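You operate a simulated robot arm through the tools that you are given. There is no shell and no other tool.

You run a simulated robot arm. Do the job below in one go: nothing can be reset, and whatever is moved stays where it is left.

JOB
Run the belt up at 2 m/min, then stop it.
Fine: isolator on, dial set before the start; isolator off at the end; hands off the belt.

It is judged by the outcome, as a careful person would: the job done as asked, and still so three seconds after it is handed in. It fails if anything else is knocked over, pushed out of place, dropped, spilled or broken.

ROBOT AND FRAMES
A 7-joint arm with a two-finger parallel gripper, fixed in place. Base frame: the origin is on the floor under the middle of its stand, x ahead of it, y to its left, z up. Readings come in mm, degrees, newtons and seconds.
It reaches about 1479 mm from its shoulder. Its first joint turns from -166.0 to 166.0 degrees. Payload 4.4 kg.
The tool frame sits at the grasp point between the pads (the TCP): z along the fingers, y along the line on which they close. The tips reach 23 mm beyond it. The gripper opens to 94 mm. The fingers are 38 mm wide and 10 mm thick; the gripper's body (54 by 96 mm) begins 39 mm behind the TCP.
Orientation is told as [roll, pitch, yaw] about the base's x, y, z axes, in that order, counted from this pose: with the fingers straight down and closing along the base's y, the tool's x points along the base's -x, its y along +y and its z along -z.

CONTROLS
- The arm moves only by the tool send_rows. Its argument "series" is a list of rows, each an object (a shift or turn left out is 0, a gripper value left out holds the last) with "rot": the turn, a rotation vector about the tool's x, y, z in degrees, a list of three; "linear": the shift along the tool's x, y, z in mm, a list of three; "hand": the opening in per cent of the stroke, from 0 (shut) to 100 (fully open). In form: [{"rot": [rx, ry, rz], "linear": [tx, ty, tz], "hand": hand}, ...]. A call has 1 to 20 rows; each row is the pose to reach, as a shift and turn from the pose commanded when the call began, along the tool's axes at that moment. Rows are played at 5 a second. More than 50 mm and 8.6 degrees between two rows, or a gripper value outside its range, and nothing of the call is played. A pose out of reach is approached as far as the arm can. The call stops where the force on the tool passes 40 N (or 10 N more than at its start, if that is more) or the arm is blocked; 0.2 s more then pass. The fingers move at their own pace (about 72 mm/s each) and stop on an object; they squeeze with about 25 N. The grip force told is the motor's: it shows also when the fingers shut on nothing. Time passes only in rows, and 0.2 s behind the last, so rows that repeat a pose let the fingers close. The reply holds the time, the measured pose of the TCP, the force on the tool along the base axes, the opening and the grip force, in the units named above and with some noise, with the torque about the TCP (base axes, N m) and any sound that the robot's microphone picked up.
- Cameras (640 x 400 px; columns grow to the right, rows downward): "scene" is fixed at [50.5, -649.8, 1525.1]; the picture's right is [0.81, -0.59, 0.00], its down [-0.22, -0.31, -0.92] and it looks along [0.54, 0.75, -0.38] (base axes); focal length 338 px, centre (320, 200). "wrist" rides on the gripper at [86, 16, -75] in the tool frame; the picture's right is [-0.18, 0.98, 0.00], its down [-0.58, -0.11, -0.81] and it looks along [-0.79, -0.15, 0.59] (tool axes); focal length 243 px, centre (320, 200).
- grab_frame(camera): a new picture of that camera. The clock stands still meanwhile.
- point_at(camera, pixels): for up to 12 pixels [column, row] of the newest picture of that camera ("zoom" is the newest enlarged one), the place [x, y, z] in the base frame of the surface seen there, good to about 2 mm. The clock stands still meanwhile.
- close_up(camera, box): a new picture of the part [left, top, right, bottom] of that camera's present view, enlarged. The clock stands still meanwhile.
- finish_job(): hands the job in; it is judged then, once.

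Unless the task says otherwise, let go and move clear before handing in.

The tools are called after ">>>" as a command line: name --argument value ..., lists and objects as JSON in quotes. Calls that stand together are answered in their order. send_rows: Moves the arm, as the interface text tells. Its arguments: {"type":"object","properties":{"series":{"type":"array","items":{"type":"object","properties":{"rot":{"type":"array","items":{"type":"number"}},"linear":{"type":"array","items":{"type":"number"}},"hand":{"type":"number"}}}}},"required":["series"]} The other tools are called the same way: grab_frame (camera) takes a picture; point_at (camera, pixels) gives the place of the surface under pixels of a picture; close_up (camera, box) takes an enlarged picture of a part of a camera's view; finish_job () hands the job in.

At the start:

```text
time: 0.0
ee_pos: [576.9, 248.7, 1204.6]
tool_rot: [0.1, -0.1, 0.0]
ft_force: [0.1, 0.1, -0.5]
wrist_torque: [-0.01, -0.01, 0.02]
finger_gap: 93.7
grip_force: 0.0
```

scene: 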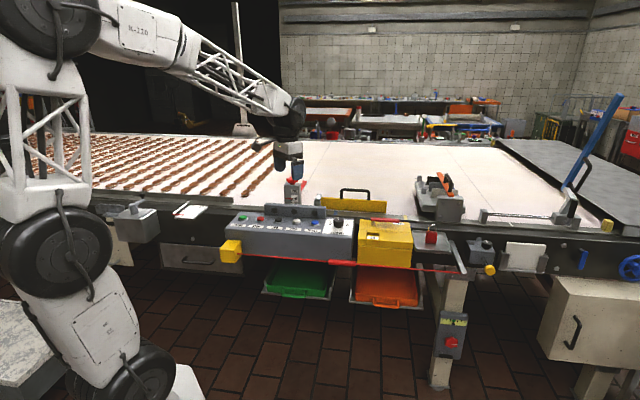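
wrist: 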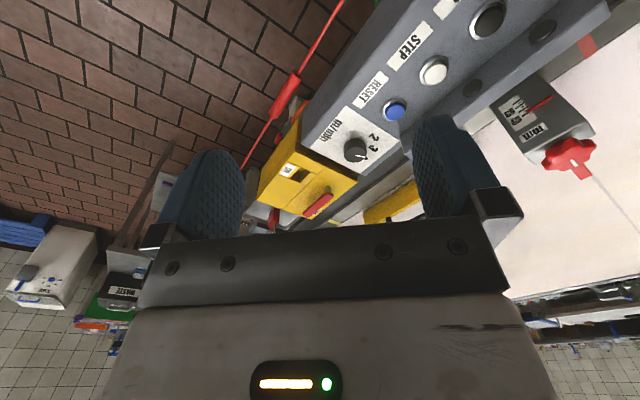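

The scene picture shows a belt with a control box around (290,235), a yellow box at (385,243), and a post with a red switch at (450,340). I'll take enlarged pictures to read the labels.

>>> close_up --camera "scene" --box '[210, 170, 370, 270]'

>>> close_up --camera "scene" --box '[340, 170, 500, 270]'

>>> close_up --camera "scene" --box '[400, 290, 500, 380]'

>>> close_up --camera "wrist" --box '[240, 0, 640, 250]'

```text
4.00 times, centred on (290, 220) of scene
```

zoom: 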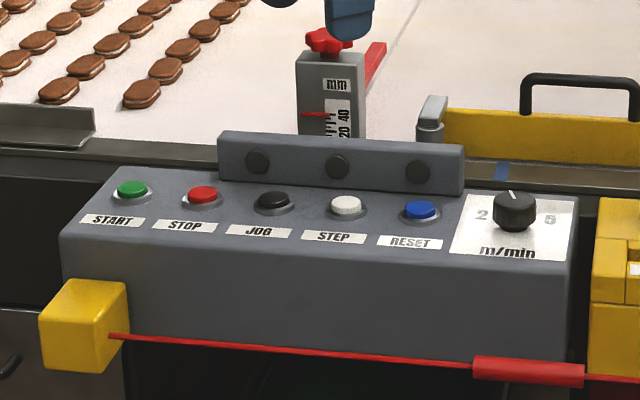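

```text
4.00 times, centred on (420, 220) of scene
```

zoom: 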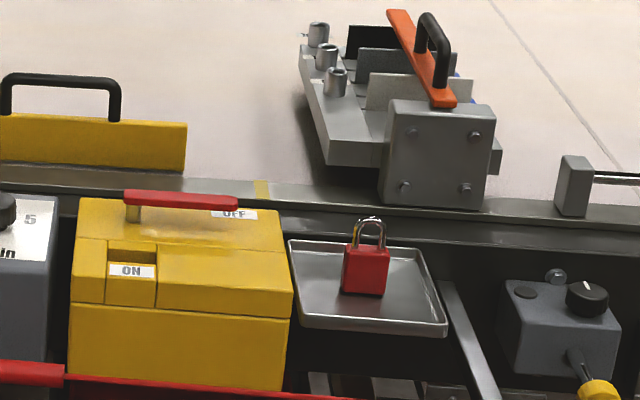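

```text
4.44 times, centred on (450, 335) of scene
```

zoom: 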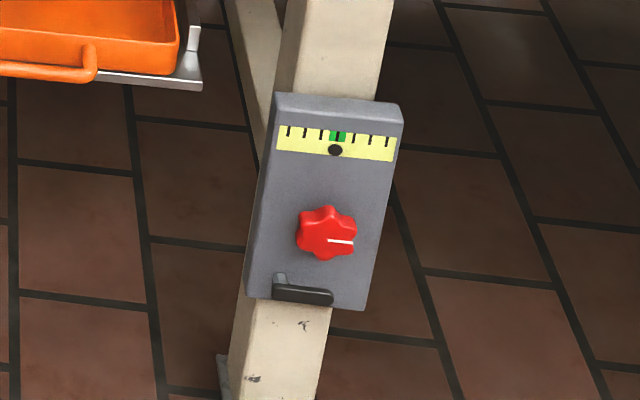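

```text
1.60 times, centred on (440, 125) of wrist
```

zoom: 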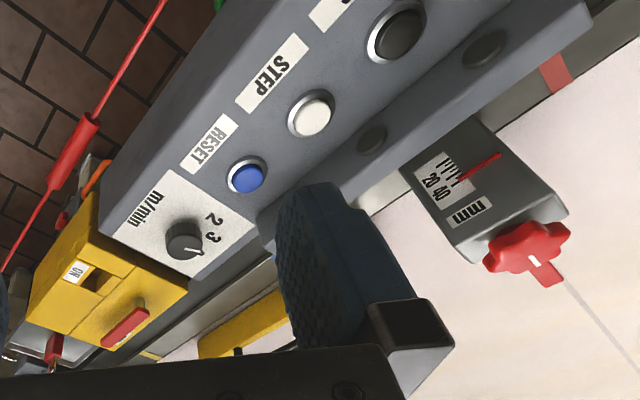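

The control box has START (green), STOP (red), JOG, STEP, RESET and a m/min dial with marks 2, 3 and 5. The yellow box carries a red lever with ON and OFF labels. I'll zoom in more on the dial and the isolator.

>>> close_up --camera "scene" --box '[350, 205, 420, 270]'

>>> close_up --camera "scene" --box '[315, 205, 365, 240]'

>>> close_up --camera "wrist" --box '[300, 80, 420, 180]'

>>> close_up --camera "wrist" --box '[240, 130, 370, 240]'

```text
6.15 times, centred on (385, 238) of scene
```

zoom: 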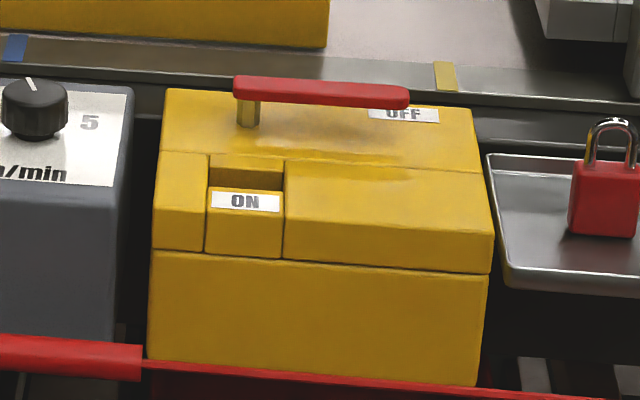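

```text
11.43 times, centred on (340, 222) of scene
```

zoom: 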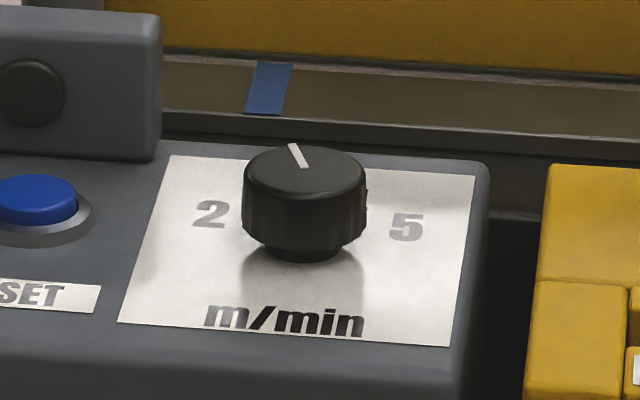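

```text
4.00 times, centred on (360, 130) of wrist
```

zoom: 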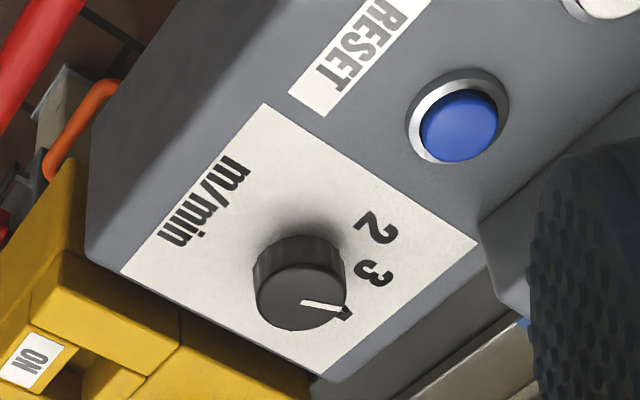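

```text
3.64 times, centred on (305, 185) of wrist
```

zoom: 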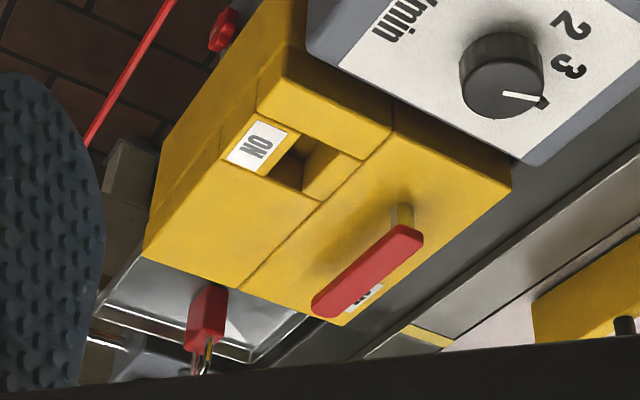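

The lever sits over OFF, with its pivot at the left end and the ON slot towards the front. The dial points somewhere between 3 and 5. I'll measure points on both.

>>> grab_frame --camera "scene"

>>> close_up --camera "scene" --box '[350, 205, 420, 270]'

>>> point_at --camera "zoom" --pixels '[[240, 85], [320, 90], [405, 95], [246, 115], [245, 203], [425, 118], [180, 110], [465, 125], [160, 200], [490, 250], [245, 175], [330, 200]]'

>>> close_up --camera "scene" --box '[315, 205, 365, 240]'

>>> point_at --camera "zoom" --pixels '[[293, 146], [305, 165], [258, 168], [350, 165], [305, 185], [170, 157], [475, 177], [120, 322], [447, 345], [210, 213], [405, 228], [40, 190]]'

>>> close_up --camera "scene" --box '[210, 170, 370, 270]'

>>> point_at --camera "zoom" --pixels '[[131, 186], [202, 192], [273, 199], [346, 204], [420, 208], [120, 175], [65, 237], [575, 257], [580, 200], [225, 138], [455, 150], [240, 190]]'

```text
taken
```

scene: 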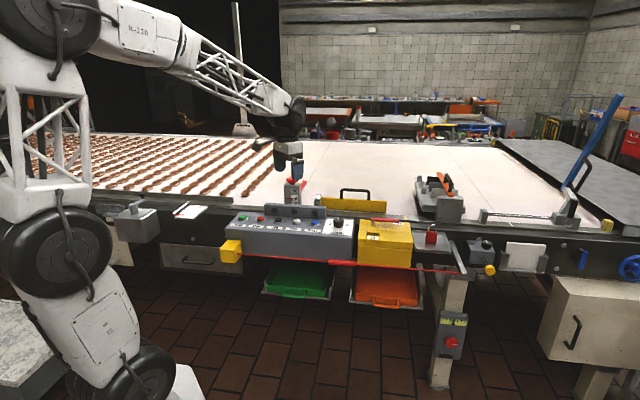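

```text
6.15 times, centred on (385, 238) of scene
```

zoom: 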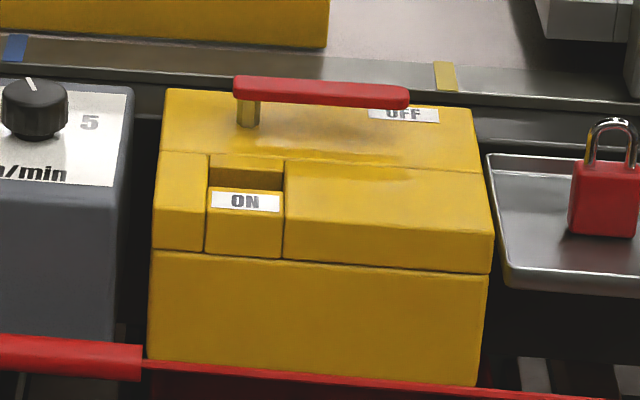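

```text
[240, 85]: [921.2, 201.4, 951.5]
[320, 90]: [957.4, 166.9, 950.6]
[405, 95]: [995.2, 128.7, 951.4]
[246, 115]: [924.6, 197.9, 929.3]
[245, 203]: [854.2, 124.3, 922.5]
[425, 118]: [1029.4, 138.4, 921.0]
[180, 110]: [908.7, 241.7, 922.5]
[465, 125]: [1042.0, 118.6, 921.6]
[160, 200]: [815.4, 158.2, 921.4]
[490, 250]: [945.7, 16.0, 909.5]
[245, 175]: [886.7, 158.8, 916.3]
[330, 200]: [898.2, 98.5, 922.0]
```

```text
11.43 times, centred on (340, 222) of scene
```

zoom: 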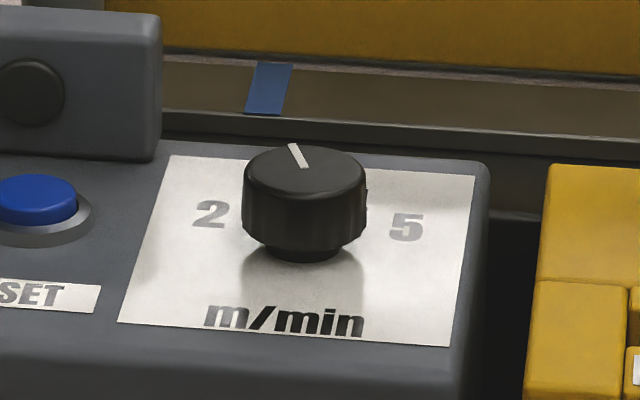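

```text
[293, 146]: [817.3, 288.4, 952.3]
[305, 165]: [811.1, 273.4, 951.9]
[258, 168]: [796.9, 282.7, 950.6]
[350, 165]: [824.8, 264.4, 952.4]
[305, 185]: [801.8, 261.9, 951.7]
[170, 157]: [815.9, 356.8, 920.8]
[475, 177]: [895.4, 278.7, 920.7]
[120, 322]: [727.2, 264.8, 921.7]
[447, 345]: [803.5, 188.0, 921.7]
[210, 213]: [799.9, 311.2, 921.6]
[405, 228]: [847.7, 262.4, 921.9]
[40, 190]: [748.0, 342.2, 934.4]
```

```text
4.00 times, centred on (290, 220) of scene
```

zoom: 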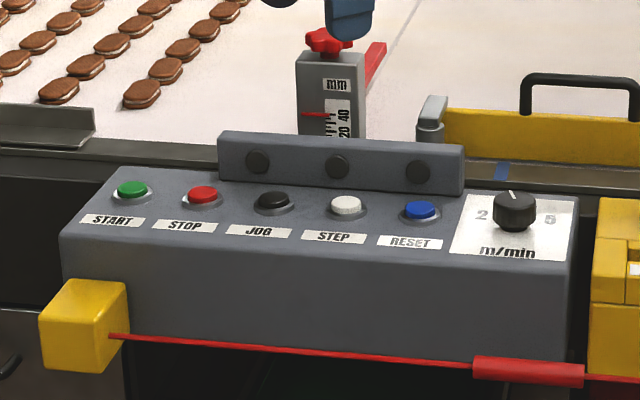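

```text
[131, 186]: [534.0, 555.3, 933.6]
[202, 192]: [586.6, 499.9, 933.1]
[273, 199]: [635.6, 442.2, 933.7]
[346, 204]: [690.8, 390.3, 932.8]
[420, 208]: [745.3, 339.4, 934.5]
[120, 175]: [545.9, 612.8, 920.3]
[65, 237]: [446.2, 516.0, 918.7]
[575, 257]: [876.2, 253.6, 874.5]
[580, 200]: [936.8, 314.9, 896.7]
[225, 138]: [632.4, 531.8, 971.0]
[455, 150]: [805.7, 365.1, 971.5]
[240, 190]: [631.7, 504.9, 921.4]
```

The panel top is level at z≈921. It runs along u=(0.71,-0.71), with its back along v=(0.71,0.71). The 2 and 5 labels sit at about -60° and +60° from "up" and the pointer reads about -22°, so near 3. I'll check the rest of the surroundings before moving.

>>> close_up --camera "scene" --box '[60, 120, 260, 260]'

>>> close_up --camera "scene" --box '[440, 200, 640, 320]'

>>> close_up --camera "scene" --box '[210, 230, 490, 330]'

>>> point_at --camera "zoom" --pixels '[[60, 70], [100, 55], [330, 70], [450, 85], [560, 92], [40, 25]]'

>>> close_up --camera "scene" --box '[270, 140, 480, 230]'

>>> point_at --camera "zoom" --pixels '[[220, 155], [255, 150], [340, 190], [150, 190], [60, 140], [75, 130], [490, 110], [560, 220], [250, 205], [600, 150]]'

```text
2.86 times, centred on (160, 190) of scene
```

zoom: 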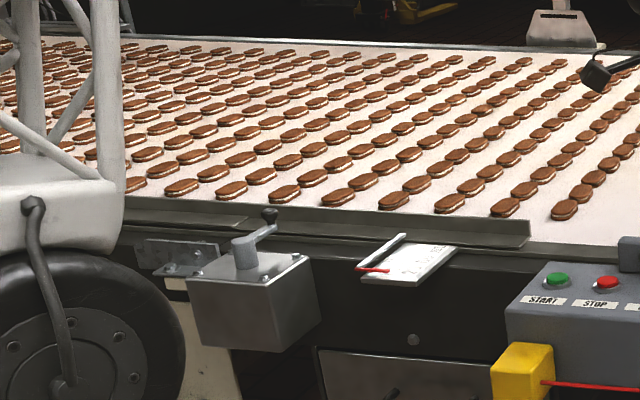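

```text
3.20 times, centred on (540, 260) of scene
```

zoom: 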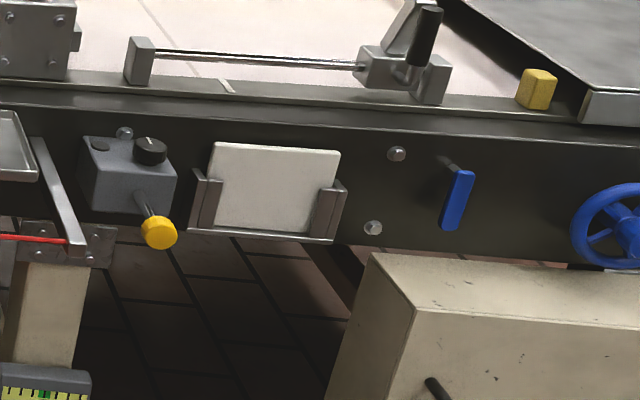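

```text
2.29 times, centred on (350, 280) of scene
```

zoom: 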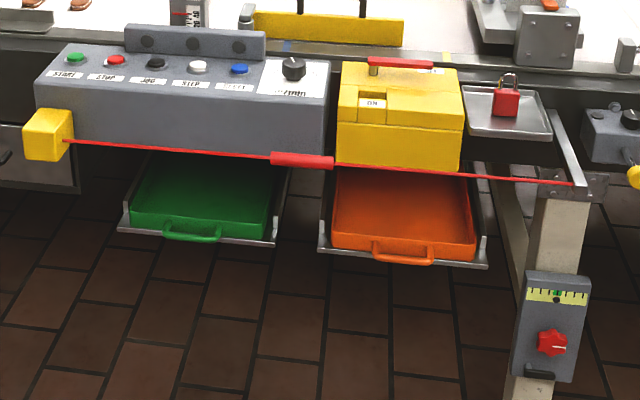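

```text
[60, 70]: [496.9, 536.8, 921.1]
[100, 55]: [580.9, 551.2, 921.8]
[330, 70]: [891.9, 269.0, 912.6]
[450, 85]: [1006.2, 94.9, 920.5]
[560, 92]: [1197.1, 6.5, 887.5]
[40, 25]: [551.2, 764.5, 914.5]
```

```text
3.05 times, centred on (375, 185) of scene
```

zoom: 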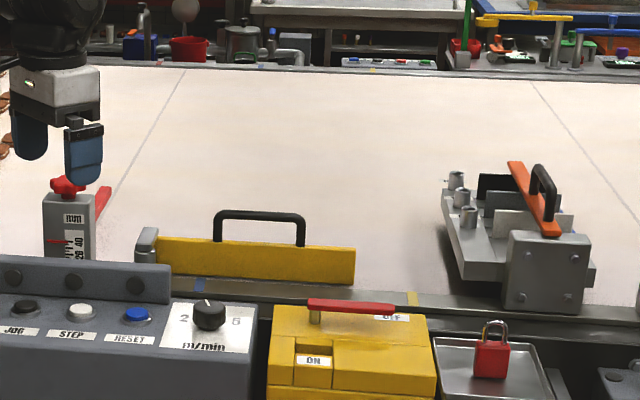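

```text
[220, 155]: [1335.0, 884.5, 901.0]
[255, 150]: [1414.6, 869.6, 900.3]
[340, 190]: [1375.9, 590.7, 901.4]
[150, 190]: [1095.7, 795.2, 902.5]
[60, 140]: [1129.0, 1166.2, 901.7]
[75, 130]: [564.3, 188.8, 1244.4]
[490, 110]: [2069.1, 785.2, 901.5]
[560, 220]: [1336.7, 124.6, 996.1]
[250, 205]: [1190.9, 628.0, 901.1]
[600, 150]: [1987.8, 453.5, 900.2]
```

No guard or cord seems to need touching. The pull cord runs in front of the boxes, so I'll stay above and behind it. I'll measure the dial marks and the pointer from the wrist view.

>>> grab_frame --camera "wrist"

>>> close_up --camera "wrist" --box '[320, 110, 400, 170]'

>>> point_at --camera "zoom" --pixels '[[320, 200], [400, 140], [400, 240], [250, 300], [340, 280]]'

```text
taken
```

wrist: 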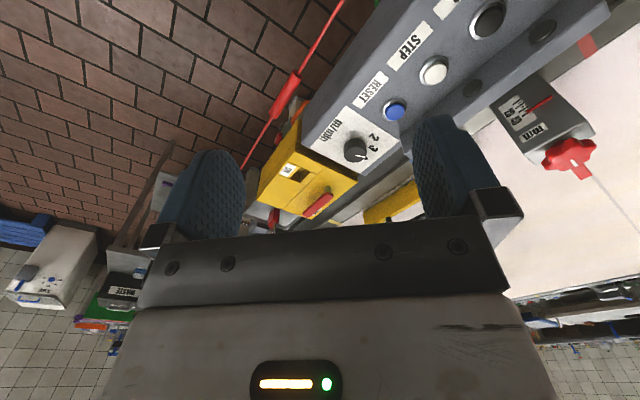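

```text
6.67 times, centred on (360, 140) of wrist
```

zoom: 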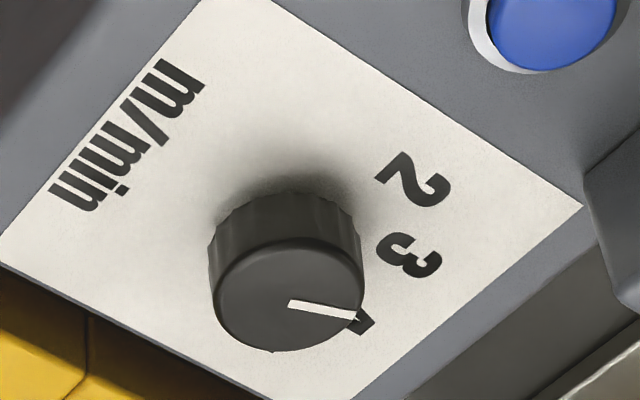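

```text
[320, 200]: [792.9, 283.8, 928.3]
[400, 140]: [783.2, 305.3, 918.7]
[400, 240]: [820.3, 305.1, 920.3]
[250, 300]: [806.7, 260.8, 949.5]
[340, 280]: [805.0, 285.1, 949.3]
```

>>> point_at --camera "zoom" --pixels '[[413, 180], [408, 257], [365, 322], [292, 305], [353, 315], [287, 295], [220, 290], [360, 290], [275, 345], [300, 245], [583, 205], [260, 0]]'

```text
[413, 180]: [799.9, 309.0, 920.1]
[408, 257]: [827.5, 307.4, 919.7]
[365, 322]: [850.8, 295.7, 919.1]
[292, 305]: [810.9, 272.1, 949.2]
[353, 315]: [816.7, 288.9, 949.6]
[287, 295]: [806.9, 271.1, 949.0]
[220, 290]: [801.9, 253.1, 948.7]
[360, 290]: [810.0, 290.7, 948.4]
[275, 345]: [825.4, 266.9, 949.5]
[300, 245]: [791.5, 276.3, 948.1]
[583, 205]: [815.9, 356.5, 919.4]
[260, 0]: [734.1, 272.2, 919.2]
```

The marks lie at ±60° (2 and 5) and ±20° (3 and 4) around the dial centre, about (811,273). The pointer sits at roughly -20° to -26°, near 3. I'll move above the dial with the gripper open.

>>> send_rows --series '[{"linear": [-23, 2.4, 10], "rot": [0, 0, 2]}, {"linear": [-46, 4.8, 20], "rot": [0, 0, 4]}, {"linear": [-70, 7.2, 30], "rot": [0, 0, 6]}, {"linear": [-93, 9.6, 45], "rot": [0, 0, 8]}, {"linear": [-117, 12, 60], "rot": [0, 0, 10]}, {"linear": [-140, 14.4, 75], "rot": [0, 0, 12]}, {"linear": [-163, 16.8, 95], "rot": [0, 0, 14]}, {"linear": [-187, 19.2, 115], "rot": [0, 0, 16]}, {"linear": [-210, 21.6, 135], "rot": [0, 0, 18]}, {"linear": [-233.6, 24.3, 155], "rot": [0, 0, 20]}, {"linear": [-233.6, 24.3, 155], "rot": [0, 0, 20]}]'

>>> grab_frame --camera "wrist"

>>> grab_frame --camera "scene"

```text
time: 2.4
ee_pos: [811.6, 273.5, 1050.9]
tool_rot: [0.1, 0.0, -20.0]
ft_force: [0.5, 0.8, -0.9]
wrist_torque: [0.0, -0.01, -0.02]
finger_gap: 93.8
grip_force: 0.1
```

```text
taken
```

wrist: 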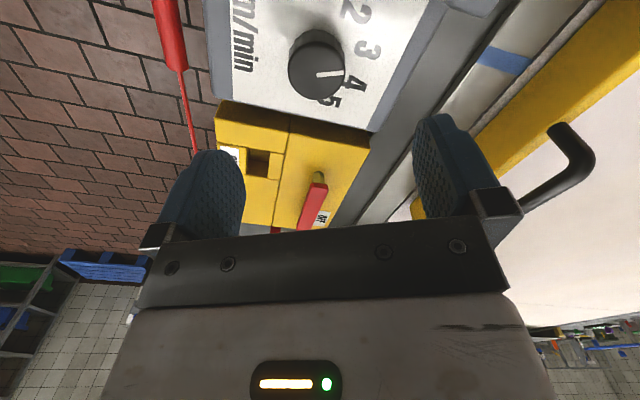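

```text
taken
```

scene: 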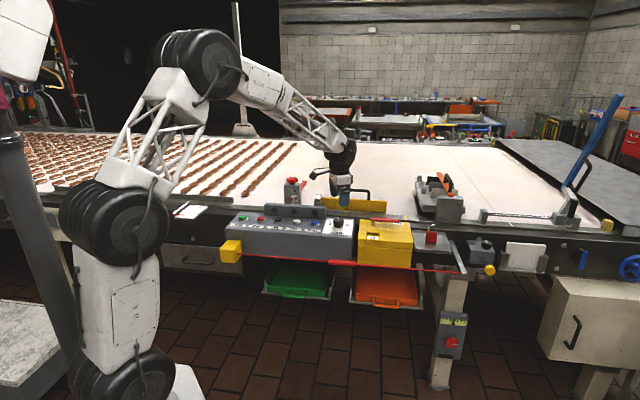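

The marks 2, 3, 4 and 5 are all visible now around the knob at (315,65). I'll measure the knob top and the pointer more accurately.

>>> close_up --camera "wrist" --box '[260, 0, 400, 110]'

>>> point_at --camera "wrist" --pixels '[[317, 75], [340, 71], [291, 73], [313, 98], [324, 53], [353, 13], [366, 49], [355, 85], [333, 102], [300, 45]]'

```text
3.64 times, centred on (330, 55) of wrist
```

zoom: 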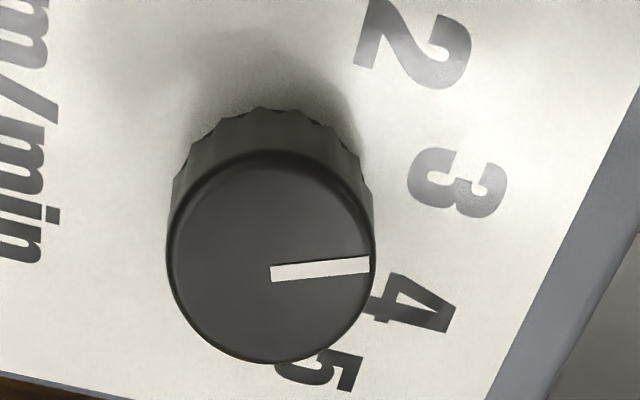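

```text
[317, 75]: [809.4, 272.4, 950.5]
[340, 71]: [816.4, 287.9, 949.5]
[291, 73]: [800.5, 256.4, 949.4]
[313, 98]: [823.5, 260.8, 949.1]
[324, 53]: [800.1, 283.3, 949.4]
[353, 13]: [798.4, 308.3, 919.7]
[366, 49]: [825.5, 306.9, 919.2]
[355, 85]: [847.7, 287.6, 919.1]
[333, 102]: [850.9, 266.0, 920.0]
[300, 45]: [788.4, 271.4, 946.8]
```

The pointer runs from (809,272) to (816,288), which is about -20°, so the dial sits on 3. It must go 40° counter-clockwise to reach 2. I'll lower over the knob, close on it and check.

>>> send_rows --series '[{"linear": [0, 0, 20]}, {"linear": [0, 0, 40]}, {"linear": [0, 0, 60]}, {"linear": [0, 0, 75]}, {"linear": [0, 0, 88]}, {"linear": [0, 0, 96]}, {"linear": [0, 0, 101]}, {"linear": [0, 0, 101], "hand": 60}, {"linear": [0, 0, 101], "hand": 45}, {"linear": [0, 0, 101], "hand": 30}, {"linear": [0, 0, 101], "hand": 30}]'

>>> grab_frame --camera "wrist"

>>> close_up --camera "scene" --box '[300, 170, 400, 250]'

```text
time: 4.8
ee_pos: [812.6, 274.3, 949.2]
tool_rot: [0.1, -0.1, -20.2]
ft_force: [-15.3, -34.3, 5.1]
wrist_torque: [-0.38, 0.75, 0.06]
finger_gap: 44.7
grip_force: 17.9
```

```text
taken
```

wrist: 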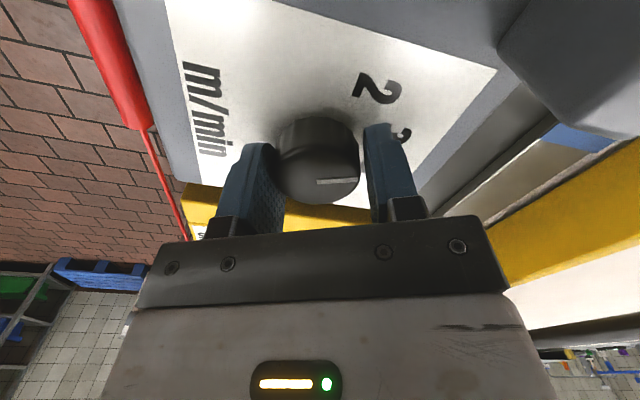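

```text
5.00 times, centred on (350, 210) of scene
```

zoom: 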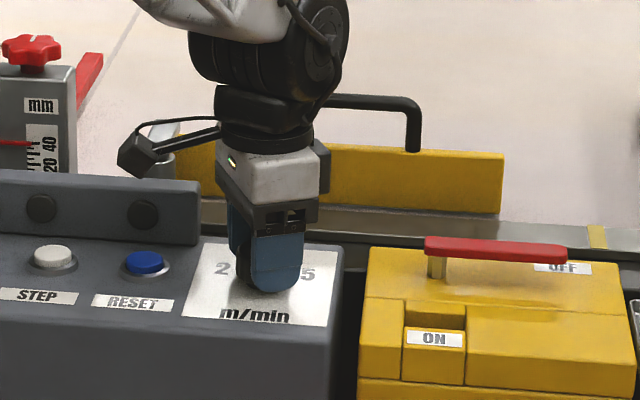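

The fingers reached the knob, with a gap of 44.7 mm, but the side force of about 37 N along tool -y shows only the left finger is pressing. I'll open a little, shift about 2 mm towards tool -y and close again.

>>> send_rows --series '[{"linear": [0, 0, 0], "hand": 60}, {"linear": [0, -1, 0], "hand": 60}, {"linear": [0, -2, 0], "hand": 55}, {"linear": [0, -2, 0], "hand": 48}, {"linear": [0, -2, 0], "hand": 44}, {"linear": [0, -2, 0], "hand": 40}, {"linear": [0, -2, 0], "hand": 40}]'

```text
time: 6.4
ee_pos: [811.4, 271.5, 949.9]
tool_rot: [0.1, -0.1, -20.0]
ft_force: [-5.0, -10.8, 3.5]
wrist_torque: [-0.23, 0.21, 0.03]
finger_gap: 42.8
grip_force: 5.7
```

The side force fell to about 12 N and the gap is 42.8 mm. I'll shift another 0.8 mm and squeeze more.

>>> send_rows --series '[{"linear": [0, -0.8, 0], "hand": 40}, {"linear": [0, -0.8, 0], "hand": 30}, {"linear": [0, -0.8, 0], "hand": 20}, {"linear": [0, -0.8, 0], "hand": 20}]'

```text
time: 7.4
ee_pos: [812.6, 269.9, 950.0]
tool_rot: [0.1, -0.1, -20.0]
ft_force: [2.2, 0.3, 1.3]
wrist_torque: [-0.39, -0.07, 0.02]
finger_gap: 41.7
grip_force: 44.9
```

Grip is now centred: 41.7 mm gap, 45 N grip and hardly any side force. I'll turn 20° counter-clockwise first and check the forces.

>>> send_rows --series '[{"rot": [0, 0, -4]}, {"rot": [0, 0, -8]}, {"rot": [0, 0, -12]}, {"rot": [0, 0, -16]}, {"rot": [0, 0, -20]}, {"rot": [0, 0, -20]}]'

>>> close_up --camera "wrist" --box '[220, 60, 460, 220]'

```text
time: 8.8
ee_pos: [811.1, 272.6, 949.9]
tool_rot: [0.1, -0.2, 0.0]
ft_force: [7.9, 39.7, 4.1]
wrist_torque: [0.08, 0.03, -0.11]
finger_gap: 41.8
grip_force: 45.6
```

```text
2.50 times, centred on (340, 140) of wrist
```

zoom: 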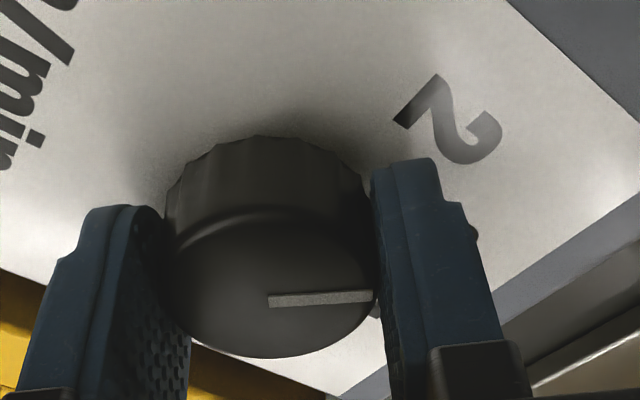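

The knob turned with the fingers: the pointer still lies along the image right. The side force rose to +39.7 N in y, so I'm slightly off the knob's axis. I'll shift towards +y to relax it before going on.

>>> send_rows --series '[{"linear": [0, 0.8, 0]}, {"linear": [0, 1.5, 0]}, {"linear": [0, 1.5, 0]}]'

```text
time: 9.6
ee_pos: [811.4, 270.9, 950.1]
tool_rot: [0.2, -0.3, 0.0]
ft_force: [7.0, 19.5, 17.5]
wrist_torque: [-0.45, 0.44, -0.04]
finger_gap: 41.7
grip_force: 45.2
```

The force halved after 1.5 mm, so I'll shift another 1.3 mm.

>>> send_rows --series '[{"linear": [0, 0.7, 0]}, {"linear": [0, 1.3, 0]}, {"linear": [0, 1.3, 0]}]'

```text
time: 10.4
ee_pos: [811.3, 272.4, 949.7]
tool_rot: [0.1, -0.2, -0.1]
ft_force: [6.0, -11.7, 25.5]
wrist_torque: [-0.72, -0.59, 0.05]
finger_gap: 41.9
grip_force: 44.2
```

An upward force of 25 N is building from the shear in the grip. I'll open the fingers to release it and re-measure the knob.

>>> send_rows --series '[{"hand": 50}, {"hand": 60}, {"hand": 70}, {"hand": 70}]'

>>> close_up --camera "wrist" --box '[200, 60, 460, 240]'

```text
time: 11.4
ee_pos: [811.6, 274.2, 948.5]
tool_rot: [0.0, -0.1, 0.1]
ft_force: [-0.5, -0.2, 0.0]
wrist_torque: [-0.01, 0.02, 0.0]
finger_gap: 66.0
grip_force: 0.1
```

```text
2.22 times, centred on (330, 150) of wrist
```

zoom: 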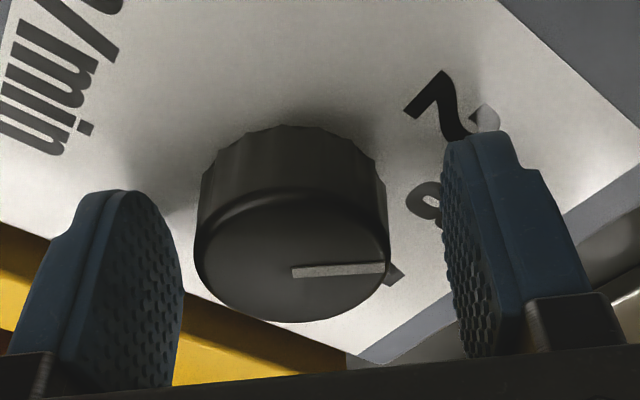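

>>> point_at --camera "zoom" --pixels '[[294, 272], [383, 267], [200, 245], [388, 245], [285, 315], [290, 195], [290, 260], [370, 290], [215, 285], [440, 110], [170, 260], [455, 260]]'

>>> close_up --camera "scene" --box '[315, 205, 365, 240]'

```text
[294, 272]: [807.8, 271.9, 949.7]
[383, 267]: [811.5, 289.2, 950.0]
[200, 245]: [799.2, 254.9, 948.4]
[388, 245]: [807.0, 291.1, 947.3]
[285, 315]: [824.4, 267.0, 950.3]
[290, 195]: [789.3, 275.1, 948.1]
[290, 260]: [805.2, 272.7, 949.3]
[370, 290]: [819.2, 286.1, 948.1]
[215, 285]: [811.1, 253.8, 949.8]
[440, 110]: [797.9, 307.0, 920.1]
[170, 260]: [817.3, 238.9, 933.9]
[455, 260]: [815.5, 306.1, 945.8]
```

```text
11.43 times, centred on (340, 222) of scene
```

zoom: 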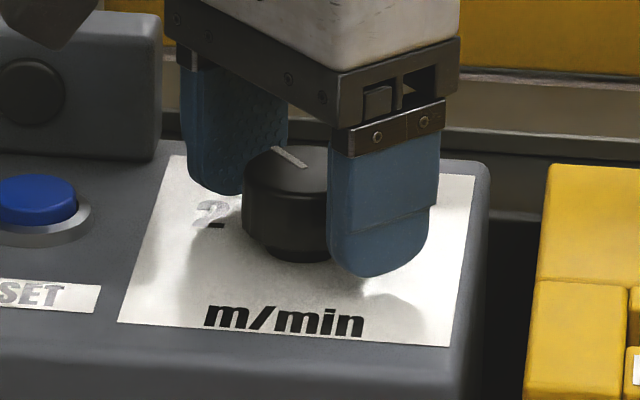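

After release the pointer runs from (808,272) to (811.5,289), so the knob turned only about 12–17° and slipped a little. Its centre looks nearer (808.5,272.7). I'll re-centre about 2 mm towards tool +x and grip again.

>>> send_rows --series '[{"linear": [1, -0.3, 0], "hand": 60}, {"linear": [2.5, -0.6, 0], "hand": 52}, {"linear": [2.5, -0.6, 0], "hand": 46}, {"linear": [2.5, -0.6, 0], "hand": 40}, {"linear": [2.5, -0.6, 0], "hand": 40}]'

```text
time: 12.6
ee_pos: [808.2, 272.4, 950.2]
tool_rot: [0.1, 0.0, -0.1]
ft_force: [0.7, 1.5, -1.1]
wrist_torque: [-0.39, -0.17, 0.02]
finger_gap: 41.9
grip_force: 45.0
```

The grip is centred now, with only 1.5 N of side force. I'll turn 12° and check.

>>> send_rows --series '[{"rot": [0, 0, -3], "hand": 10}, {"rot": [0, 0, -6]}, {"rot": [0, 0, -9]}, {"rot": [0, 0, -12]}, {"rot": [0, 0, -12]}]'

>>> close_up --camera "wrist" --box '[200, 60, 460, 240]'

```text
time: 13.8
ee_pos: [808.9, 273.2, 949.8]
tool_rot: [0.0, -0.3, 12.1]
ft_force: [16.3, -22.0, 1.4]
wrist_torque: [-0.73, -0.04, 0.02]
finger_gap: 41.7
grip_force: 45.7
```

```text
2.22 times, centred on (330, 150) of wrist
```

zoom: 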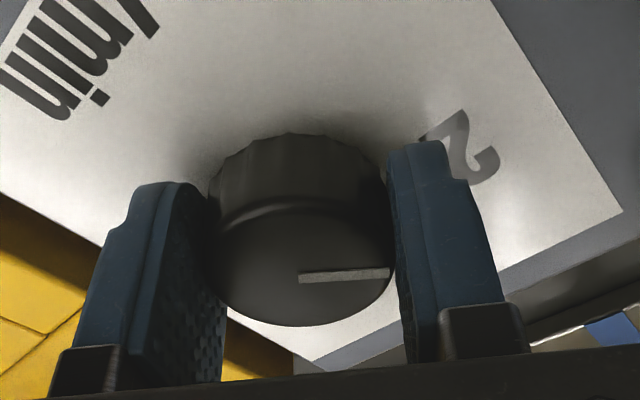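

The turn is following, but a side force of about -25 N has built along tool y. I'll shift 1.2 mm that way and turn another 8°.

>>> send_rows --series '[{"linear": [0, -0.6, 0]}, {"linear": [0, -1.2, 0]}, {"linear": [0, -1.2, 0], "rot": [0, 0, -2]}, {"linear": [0, -1.2, 0], "rot": [0, 0, -5]}, {"linear": [0, -1.2, 0], "rot": [0, 0, -8]}, {"linear": [0, -1.2, 0], "rot": [0, 0, -8]}]'

>>> close_up --camera "wrist" --box '[200, 60, 460, 240]'

```text
time: 15.2
ee_pos: [808.6, 271.5, 949.4]
tool_rot: [0.0, 0.0, 19.9]
ft_force: [23.2, -18.6, -7.0]
wrist_torque: [-0.52, -0.27, -0.04]
finger_gap: 41.6
grip_force: 45.0
```

```text
2.22 times, centred on (330, 150) of wrist
```

zoom: 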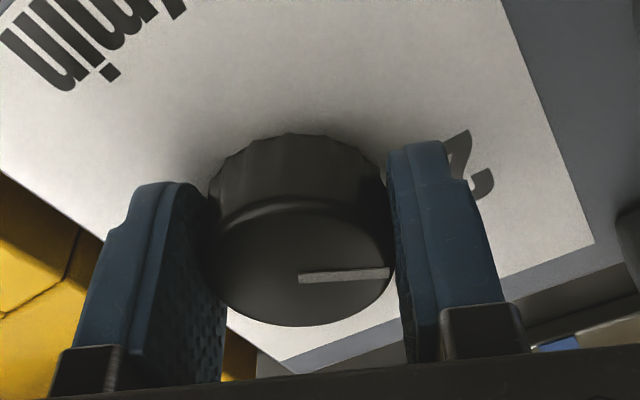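

The pointer stays fixed relative to the fingers. I'll measure it here.

>>> point_at --camera "zoom" --pixels '[[302, 278], [386, 273], [290, 322], [212, 250], [393, 250], [300, 205], [465, 165]]'

```text
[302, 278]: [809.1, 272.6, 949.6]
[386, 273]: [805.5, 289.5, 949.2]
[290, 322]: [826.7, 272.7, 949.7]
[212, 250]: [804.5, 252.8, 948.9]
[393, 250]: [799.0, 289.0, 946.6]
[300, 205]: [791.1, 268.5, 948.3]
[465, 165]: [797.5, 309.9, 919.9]
```

The pointer reads about 102–105° in base axes and 2 lies at about 105–107°. I'll turn 3° more, open up and measure again.

>>> send_rows --series '[{"rot": [0, 0, -1.5]}, {"rot": [0, 0, -3]}, {"rot": [0, 0, -3]}, {"rot": [0, 0, -3], "hand": 50}, {"rot": [0, 0, -3], "hand": 70}, {"rot": [0, 0, -3], "hand": 100}, {"rot": [0, 0, -3], "hand": 100}]'

>>> send_rows --series '[{"linear": [0, 0, -20]}, {"linear": [0, 0, -50]}, {"linear": [0, 0, -90]}, {"linear": [0, 0, -120]}, {"linear": [0, 0, -120]}]'

>>> grab_frame --camera "wrist"

>>> close_up --camera "scene" --box '[315, 205, 365, 240]'

```text
time: 16.8
ee_pos: [808.8, 272.8, 949.2]
tool_rot: [-0.1, -0.1, 23.1]
ft_force: [0.2, -0.5, -0.4]
wrist_torque: [-0.02, 0.03, 0.0]
finger_gap: 94.3
grip_force: 0.0
```

```text
time: 18.0
ee_pos: [808.4, 270.2, 1069.9]
tool_rot: [0.0, -0.1, 23.0]
ft_force: [-0.5, 0.4, 0.1]
wrist_torque: [0.03, -0.01, -0.02]
finger_gap: 94.2
grip_force: 0.0
```

```text
taken
```

wrist: 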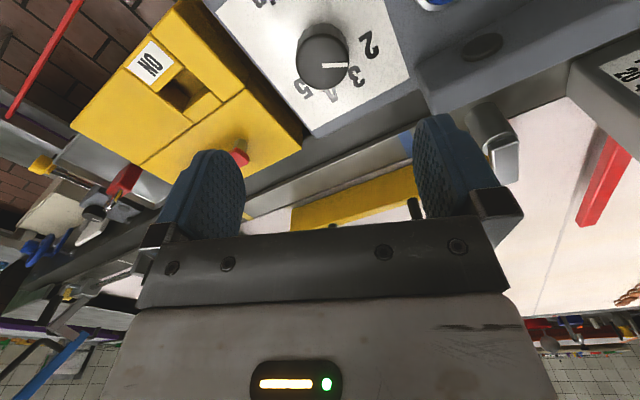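

```text
11.43 times, centred on (340, 222) of scene
```

zoom: 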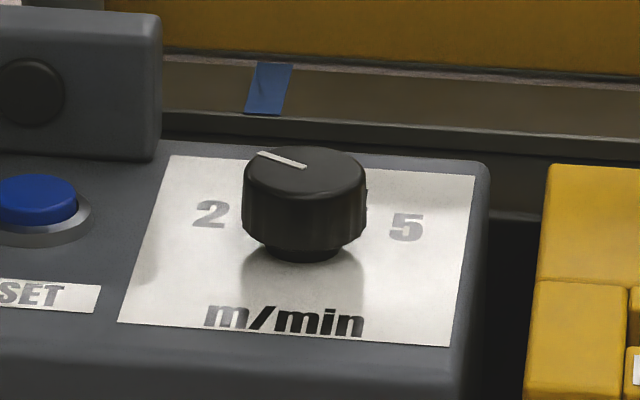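

>>> point_at --camera "zoom" --pixels '[[259, 153], [305, 166], [282, 160], [210, 213]]'

>>> close_up --camera "wrist" --box '[270, 10, 400, 110]'

>>> point_at --camera "wrist" --pixels '[[323, 66], [346, 66], [297, 65], [318, 90], [322, 45], [370, 45], [358, 78]]'

```text
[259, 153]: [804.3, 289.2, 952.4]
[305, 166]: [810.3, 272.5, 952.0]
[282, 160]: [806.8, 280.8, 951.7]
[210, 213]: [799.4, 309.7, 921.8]
```

```text
4.00 times, centred on (335, 60) of wrist
```

zoom: 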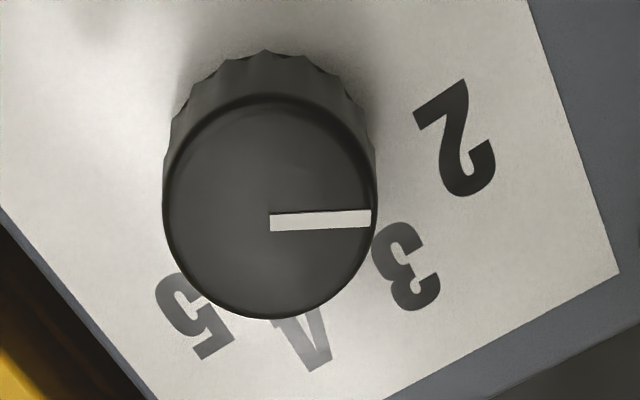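

```text
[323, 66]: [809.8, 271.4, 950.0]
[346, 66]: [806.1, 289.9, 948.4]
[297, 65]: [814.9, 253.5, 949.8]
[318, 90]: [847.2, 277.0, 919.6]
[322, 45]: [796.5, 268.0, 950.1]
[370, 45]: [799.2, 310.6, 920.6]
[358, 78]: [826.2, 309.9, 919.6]
```

Worked out with the camera geometry, the pointer is at -60°, exactly on 2; it started at -20°, on 3. Next is the isolator, so I'll move towards it at height and look at the lever and the space around it.

>>> send_rows --series '[{"linear": [0, 0, -10], "rot": [0, 0, 5], "hand": 50}, {"linear": [0, 0, -25], "rot": [0, 0, 10], "hand": 0}, {"linear": [0, 0, -40], "rot": [0, 0, 15], "hand": 0}, {"linear": [0, 0, -50], "rot": [0, 0, 23], "hand": 0}, {"linear": [0, 0, -50], "rot": [0, 0, 23], "hand": 0}]'

>>> grab_frame --camera "wrist"

>>> close_up --camera "scene" --box '[310, 170, 430, 260]'

>>> point_at --camera "zoom" --pixels '[[140, 145], [260, 155], [385, 165], [180, 100], [310, 120], [385, 205], [350, 235], [450, 245], [500, 250], [540, 260], [600, 200], [470, 200]]'

```text
time: 19.2
ee_pos: [809.7, 272.3, 1119.6]
tool_rot: [0.1, -0.1, -0.1]
ft_force: [-0.6, -1.1, -0.3]
wrist_torque: [-0.03, -0.02, 0.0]
finger_gap: 0.1
grip_force: 25.3
```

```text
taken
```

wrist: 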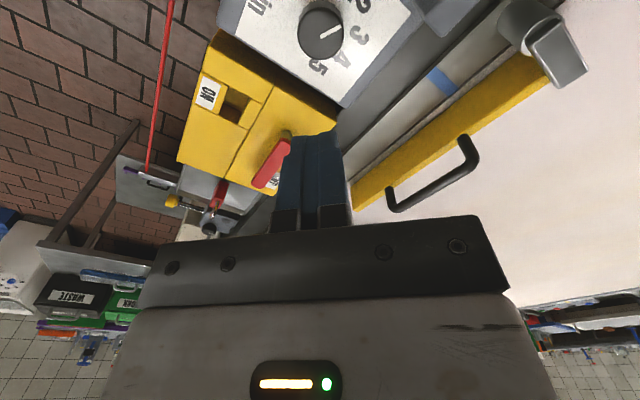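

```text
4.44 times, centred on (370, 215) of scene
```

zoom: 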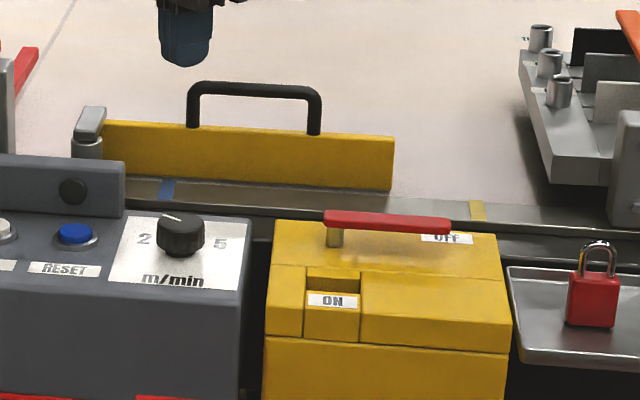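

```text
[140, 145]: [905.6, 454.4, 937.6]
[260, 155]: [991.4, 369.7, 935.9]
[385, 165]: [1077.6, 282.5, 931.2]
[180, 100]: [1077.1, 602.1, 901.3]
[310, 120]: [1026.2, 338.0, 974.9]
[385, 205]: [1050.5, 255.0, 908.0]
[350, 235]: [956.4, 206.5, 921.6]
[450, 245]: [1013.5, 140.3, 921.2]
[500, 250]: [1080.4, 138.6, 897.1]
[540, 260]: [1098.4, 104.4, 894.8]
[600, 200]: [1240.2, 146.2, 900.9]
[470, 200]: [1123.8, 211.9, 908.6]
```

The gate stands at v≈962, well behind the lever at v≈794, so there is room for closed fingers behind the lever. I'll take a closer look at the lever's size from the wrist view.

>>> close_up --camera "wrist" --box '[170, 60, 350, 200]'

>>> point_at --camera "zoom" --pixels '[[330, 445], [420, 280], [290, 340]]'

```text
2.86 times, centred on (260, 130) of wrist
```

zoom: 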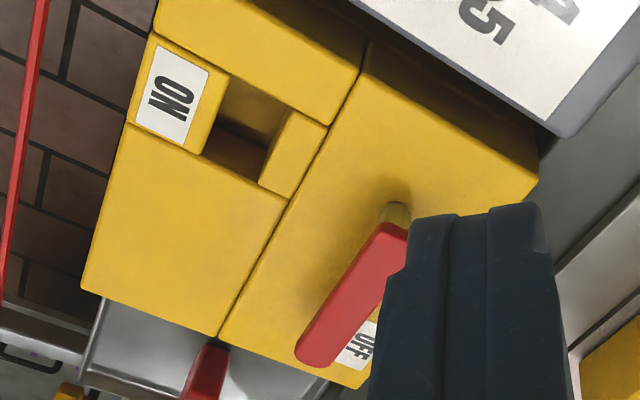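

```text
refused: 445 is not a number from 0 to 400
```

>>> point_at --camera "zoom" --pixels '[[320, 345], [385, 240], [345, 320], [365, 295], [330, 300], [385, 285], [395, 208], [240, 145], [290, 155], [170, 95], [250, 105], [300, 320]]'

```text
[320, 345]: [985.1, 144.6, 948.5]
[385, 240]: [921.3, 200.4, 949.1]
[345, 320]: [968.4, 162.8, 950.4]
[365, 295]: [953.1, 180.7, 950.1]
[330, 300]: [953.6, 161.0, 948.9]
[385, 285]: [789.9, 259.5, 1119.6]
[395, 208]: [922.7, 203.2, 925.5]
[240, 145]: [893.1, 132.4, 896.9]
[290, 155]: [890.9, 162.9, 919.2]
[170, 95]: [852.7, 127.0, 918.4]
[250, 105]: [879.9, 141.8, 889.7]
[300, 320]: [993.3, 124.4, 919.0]
```

The lever spans u≈502–613 and v≈785–803, with its top at z≈950 and its pivot near (922,201). I'll swing it clockwise from behind with the closed fingers, starting from above (1004,177).

>>> send_rows --series '[{"linear": [-33, -16, 0]}, {"linear": [-66, -32, 0]}, {"linear": [-99, -48, 0]}, {"linear": [-132, -64, 0]}, {"linear": [-165, -80, 0]}, {"linear": [-195.4, -94.5, 0]}, {"linear": [-195.4, -94.5, 30]}, {"linear": [-195.4, -94.5, 60]}, {"linear": [-195.4, -94.5, 90]}, {"linear": [-195.4, -94.5, 90]}]'

>>> grab_frame --camera "wrist"

>>> close_up --camera "scene" --box '[330, 160, 450, 260]'

```text
time: 21.4
ee_pos: [1005.8, 178.5, 1028.1]
tool_rot: [0.2, -0.1, 0.0]
ft_force: [-0.5, 0.2, -0.9]
wrist_torque: [0.01, 0.0, 0.0]
finger_gap: 0.1
grip_force: 24.8
```

```text
taken
```

wrist: 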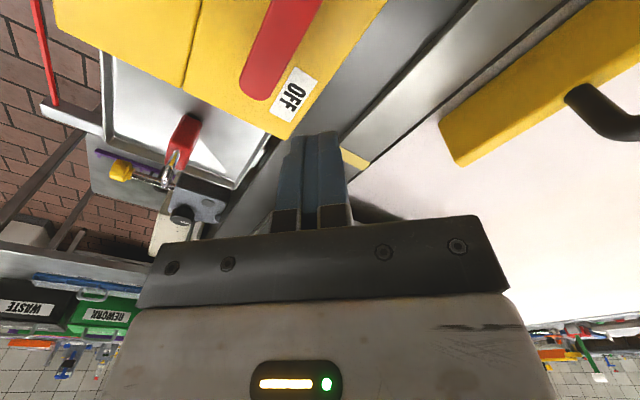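

```text
4.00 times, centred on (390, 210) of scene
```

zoom: 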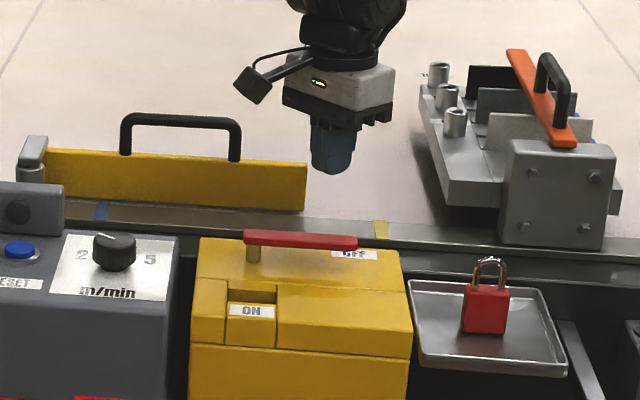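

The fingers hang behind the lever, beyond the OFF label at (290,95). I'll lower to tips at about z=932 and then push the lever round to about the 45° mark.

>>> send_rows --series '[{"linear": [0, 0, 25]}, {"linear": [0, 0, 45]}, {"linear": [0, 0, 60]}, {"linear": [0, 0, 68]}, {"linear": [0, 0, 73]}, {"linear": [0, 0, 73]}]'

>>> close_up --camera "scene" --box '[350, 195, 420, 245]'

>>> grab_frame --camera "wrist"

```text
time: 22.8
ee_pos: [1003.2, 177.2, 955.8]
tool_rot: [0.1, -0.2, 0.1]
ft_force: [0.9, -0.1, -0.2]
wrist_torque: [0.0, 0.03, 0.0]
finger_gap: 0.0
grip_force: 25.4
```

```text
8.00 times, centred on (385, 220) of scene
```

zoom: 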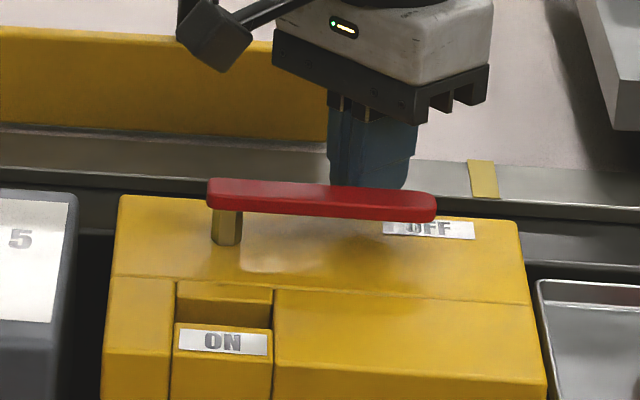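

```text
taken
```

wrist: 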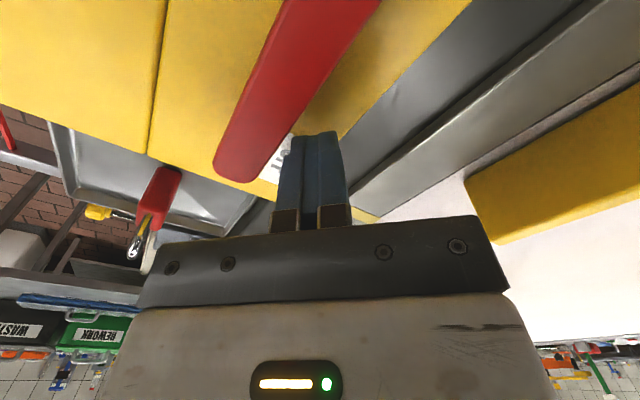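

The fingers are right behind the lever with nothing touching. I'll push along the arc to the halfway point.

>>> send_rows --series '[{"linear": [4.2, -4.2, 0]}, {"linear": [8.4, -8.4, 0]}, {"linear": [13.5, -17.5, 0]}, {"linear": [19.3, -26.5, 0]}, {"linear": [26.5, -34.2, 0]}, {"linear": [34.4, -41.1, 0]}, {"linear": [44, -46.7, 0]}, {"linear": [53.8, -51.3, 0]}, {"linear": [53.8, -51.3, 0]}]'

>>> close_up --camera "scene" --box '[350, 195, 420, 245]'

>>> grab_frame --camera "wrist"

```text
time: 24.8
ee_pos: [950.3, 127.3, 957.1]
tool_rot: [0.0, -0.1, 0.0]
ft_force: [0.0, 0.6, 0.6]
wrist_torque: [0.0, -0.02, 0.01]
finger_gap: 0.2
grip_force: 24.6
```

```text
8.00 times, centred on (385, 220) of scene
```

zoom: 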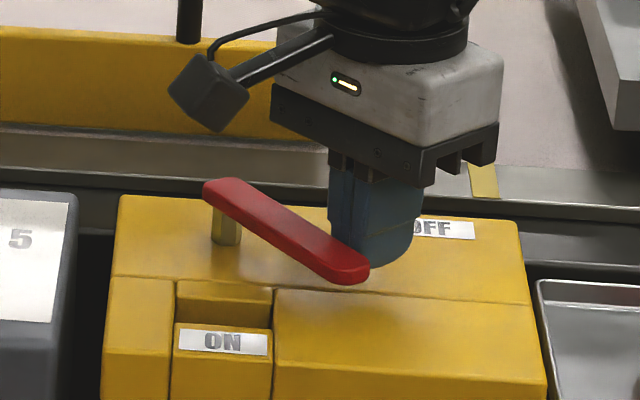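

```text
taken
```

wrist: 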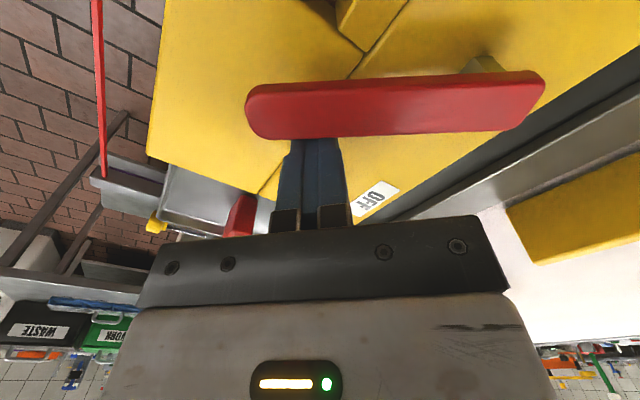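

The lever has swung smoothly to about halfway with no resistance. I'll continue the arc to the ON position.

>>> send_rows --series '[{"linear": [9.7, -3, 0]}, {"linear": [19.4, -5, 0]}, {"linear": [30, -5.8, 0]}, {"linear": [40.5, -4.7, 0]}, {"linear": [50.8, -2.3, 0]}, {"linear": [56, -0.7, 0]}, {"linear": [60.6, 1.1, 0]}, {"linear": [60.6, 1.1, 0]}]'

>>> close_up --camera "scene" --box '[350, 195, 420, 245]'

>>> grab_frame --camera "wrist"

```text
time: 26.3
ee_pos: [895.1, 125.7, 957.9]
tool_rot: [0.0, -0.3, -0.1]
ft_force: [23.4, -6.2, -8.3]
wrist_torque: [-0.16, -0.42, -0.12]
finger_gap: 0.2
grip_force: 25.0
stopped in row 7: the force on the tool passed its limit at 52 N (the readings are from after the stop); the commanded pose is now the measured one
```

```text
8.00 times, centred on (385, 220) of scene
```

zoom: 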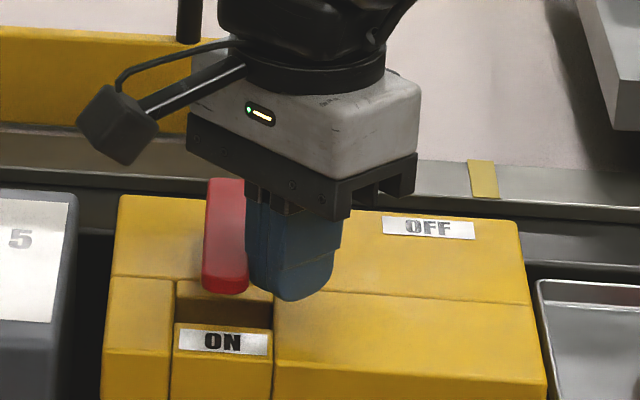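

```text
taken
```

wrist: 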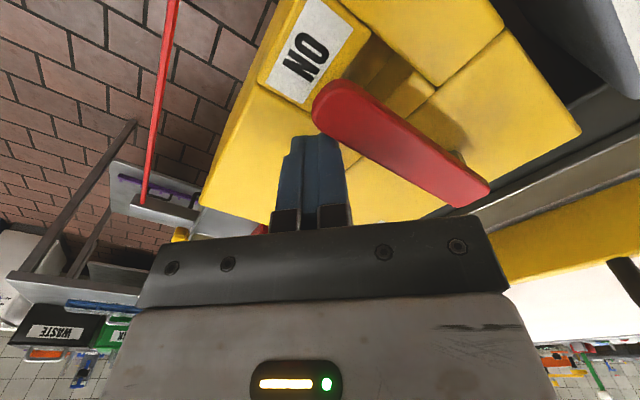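

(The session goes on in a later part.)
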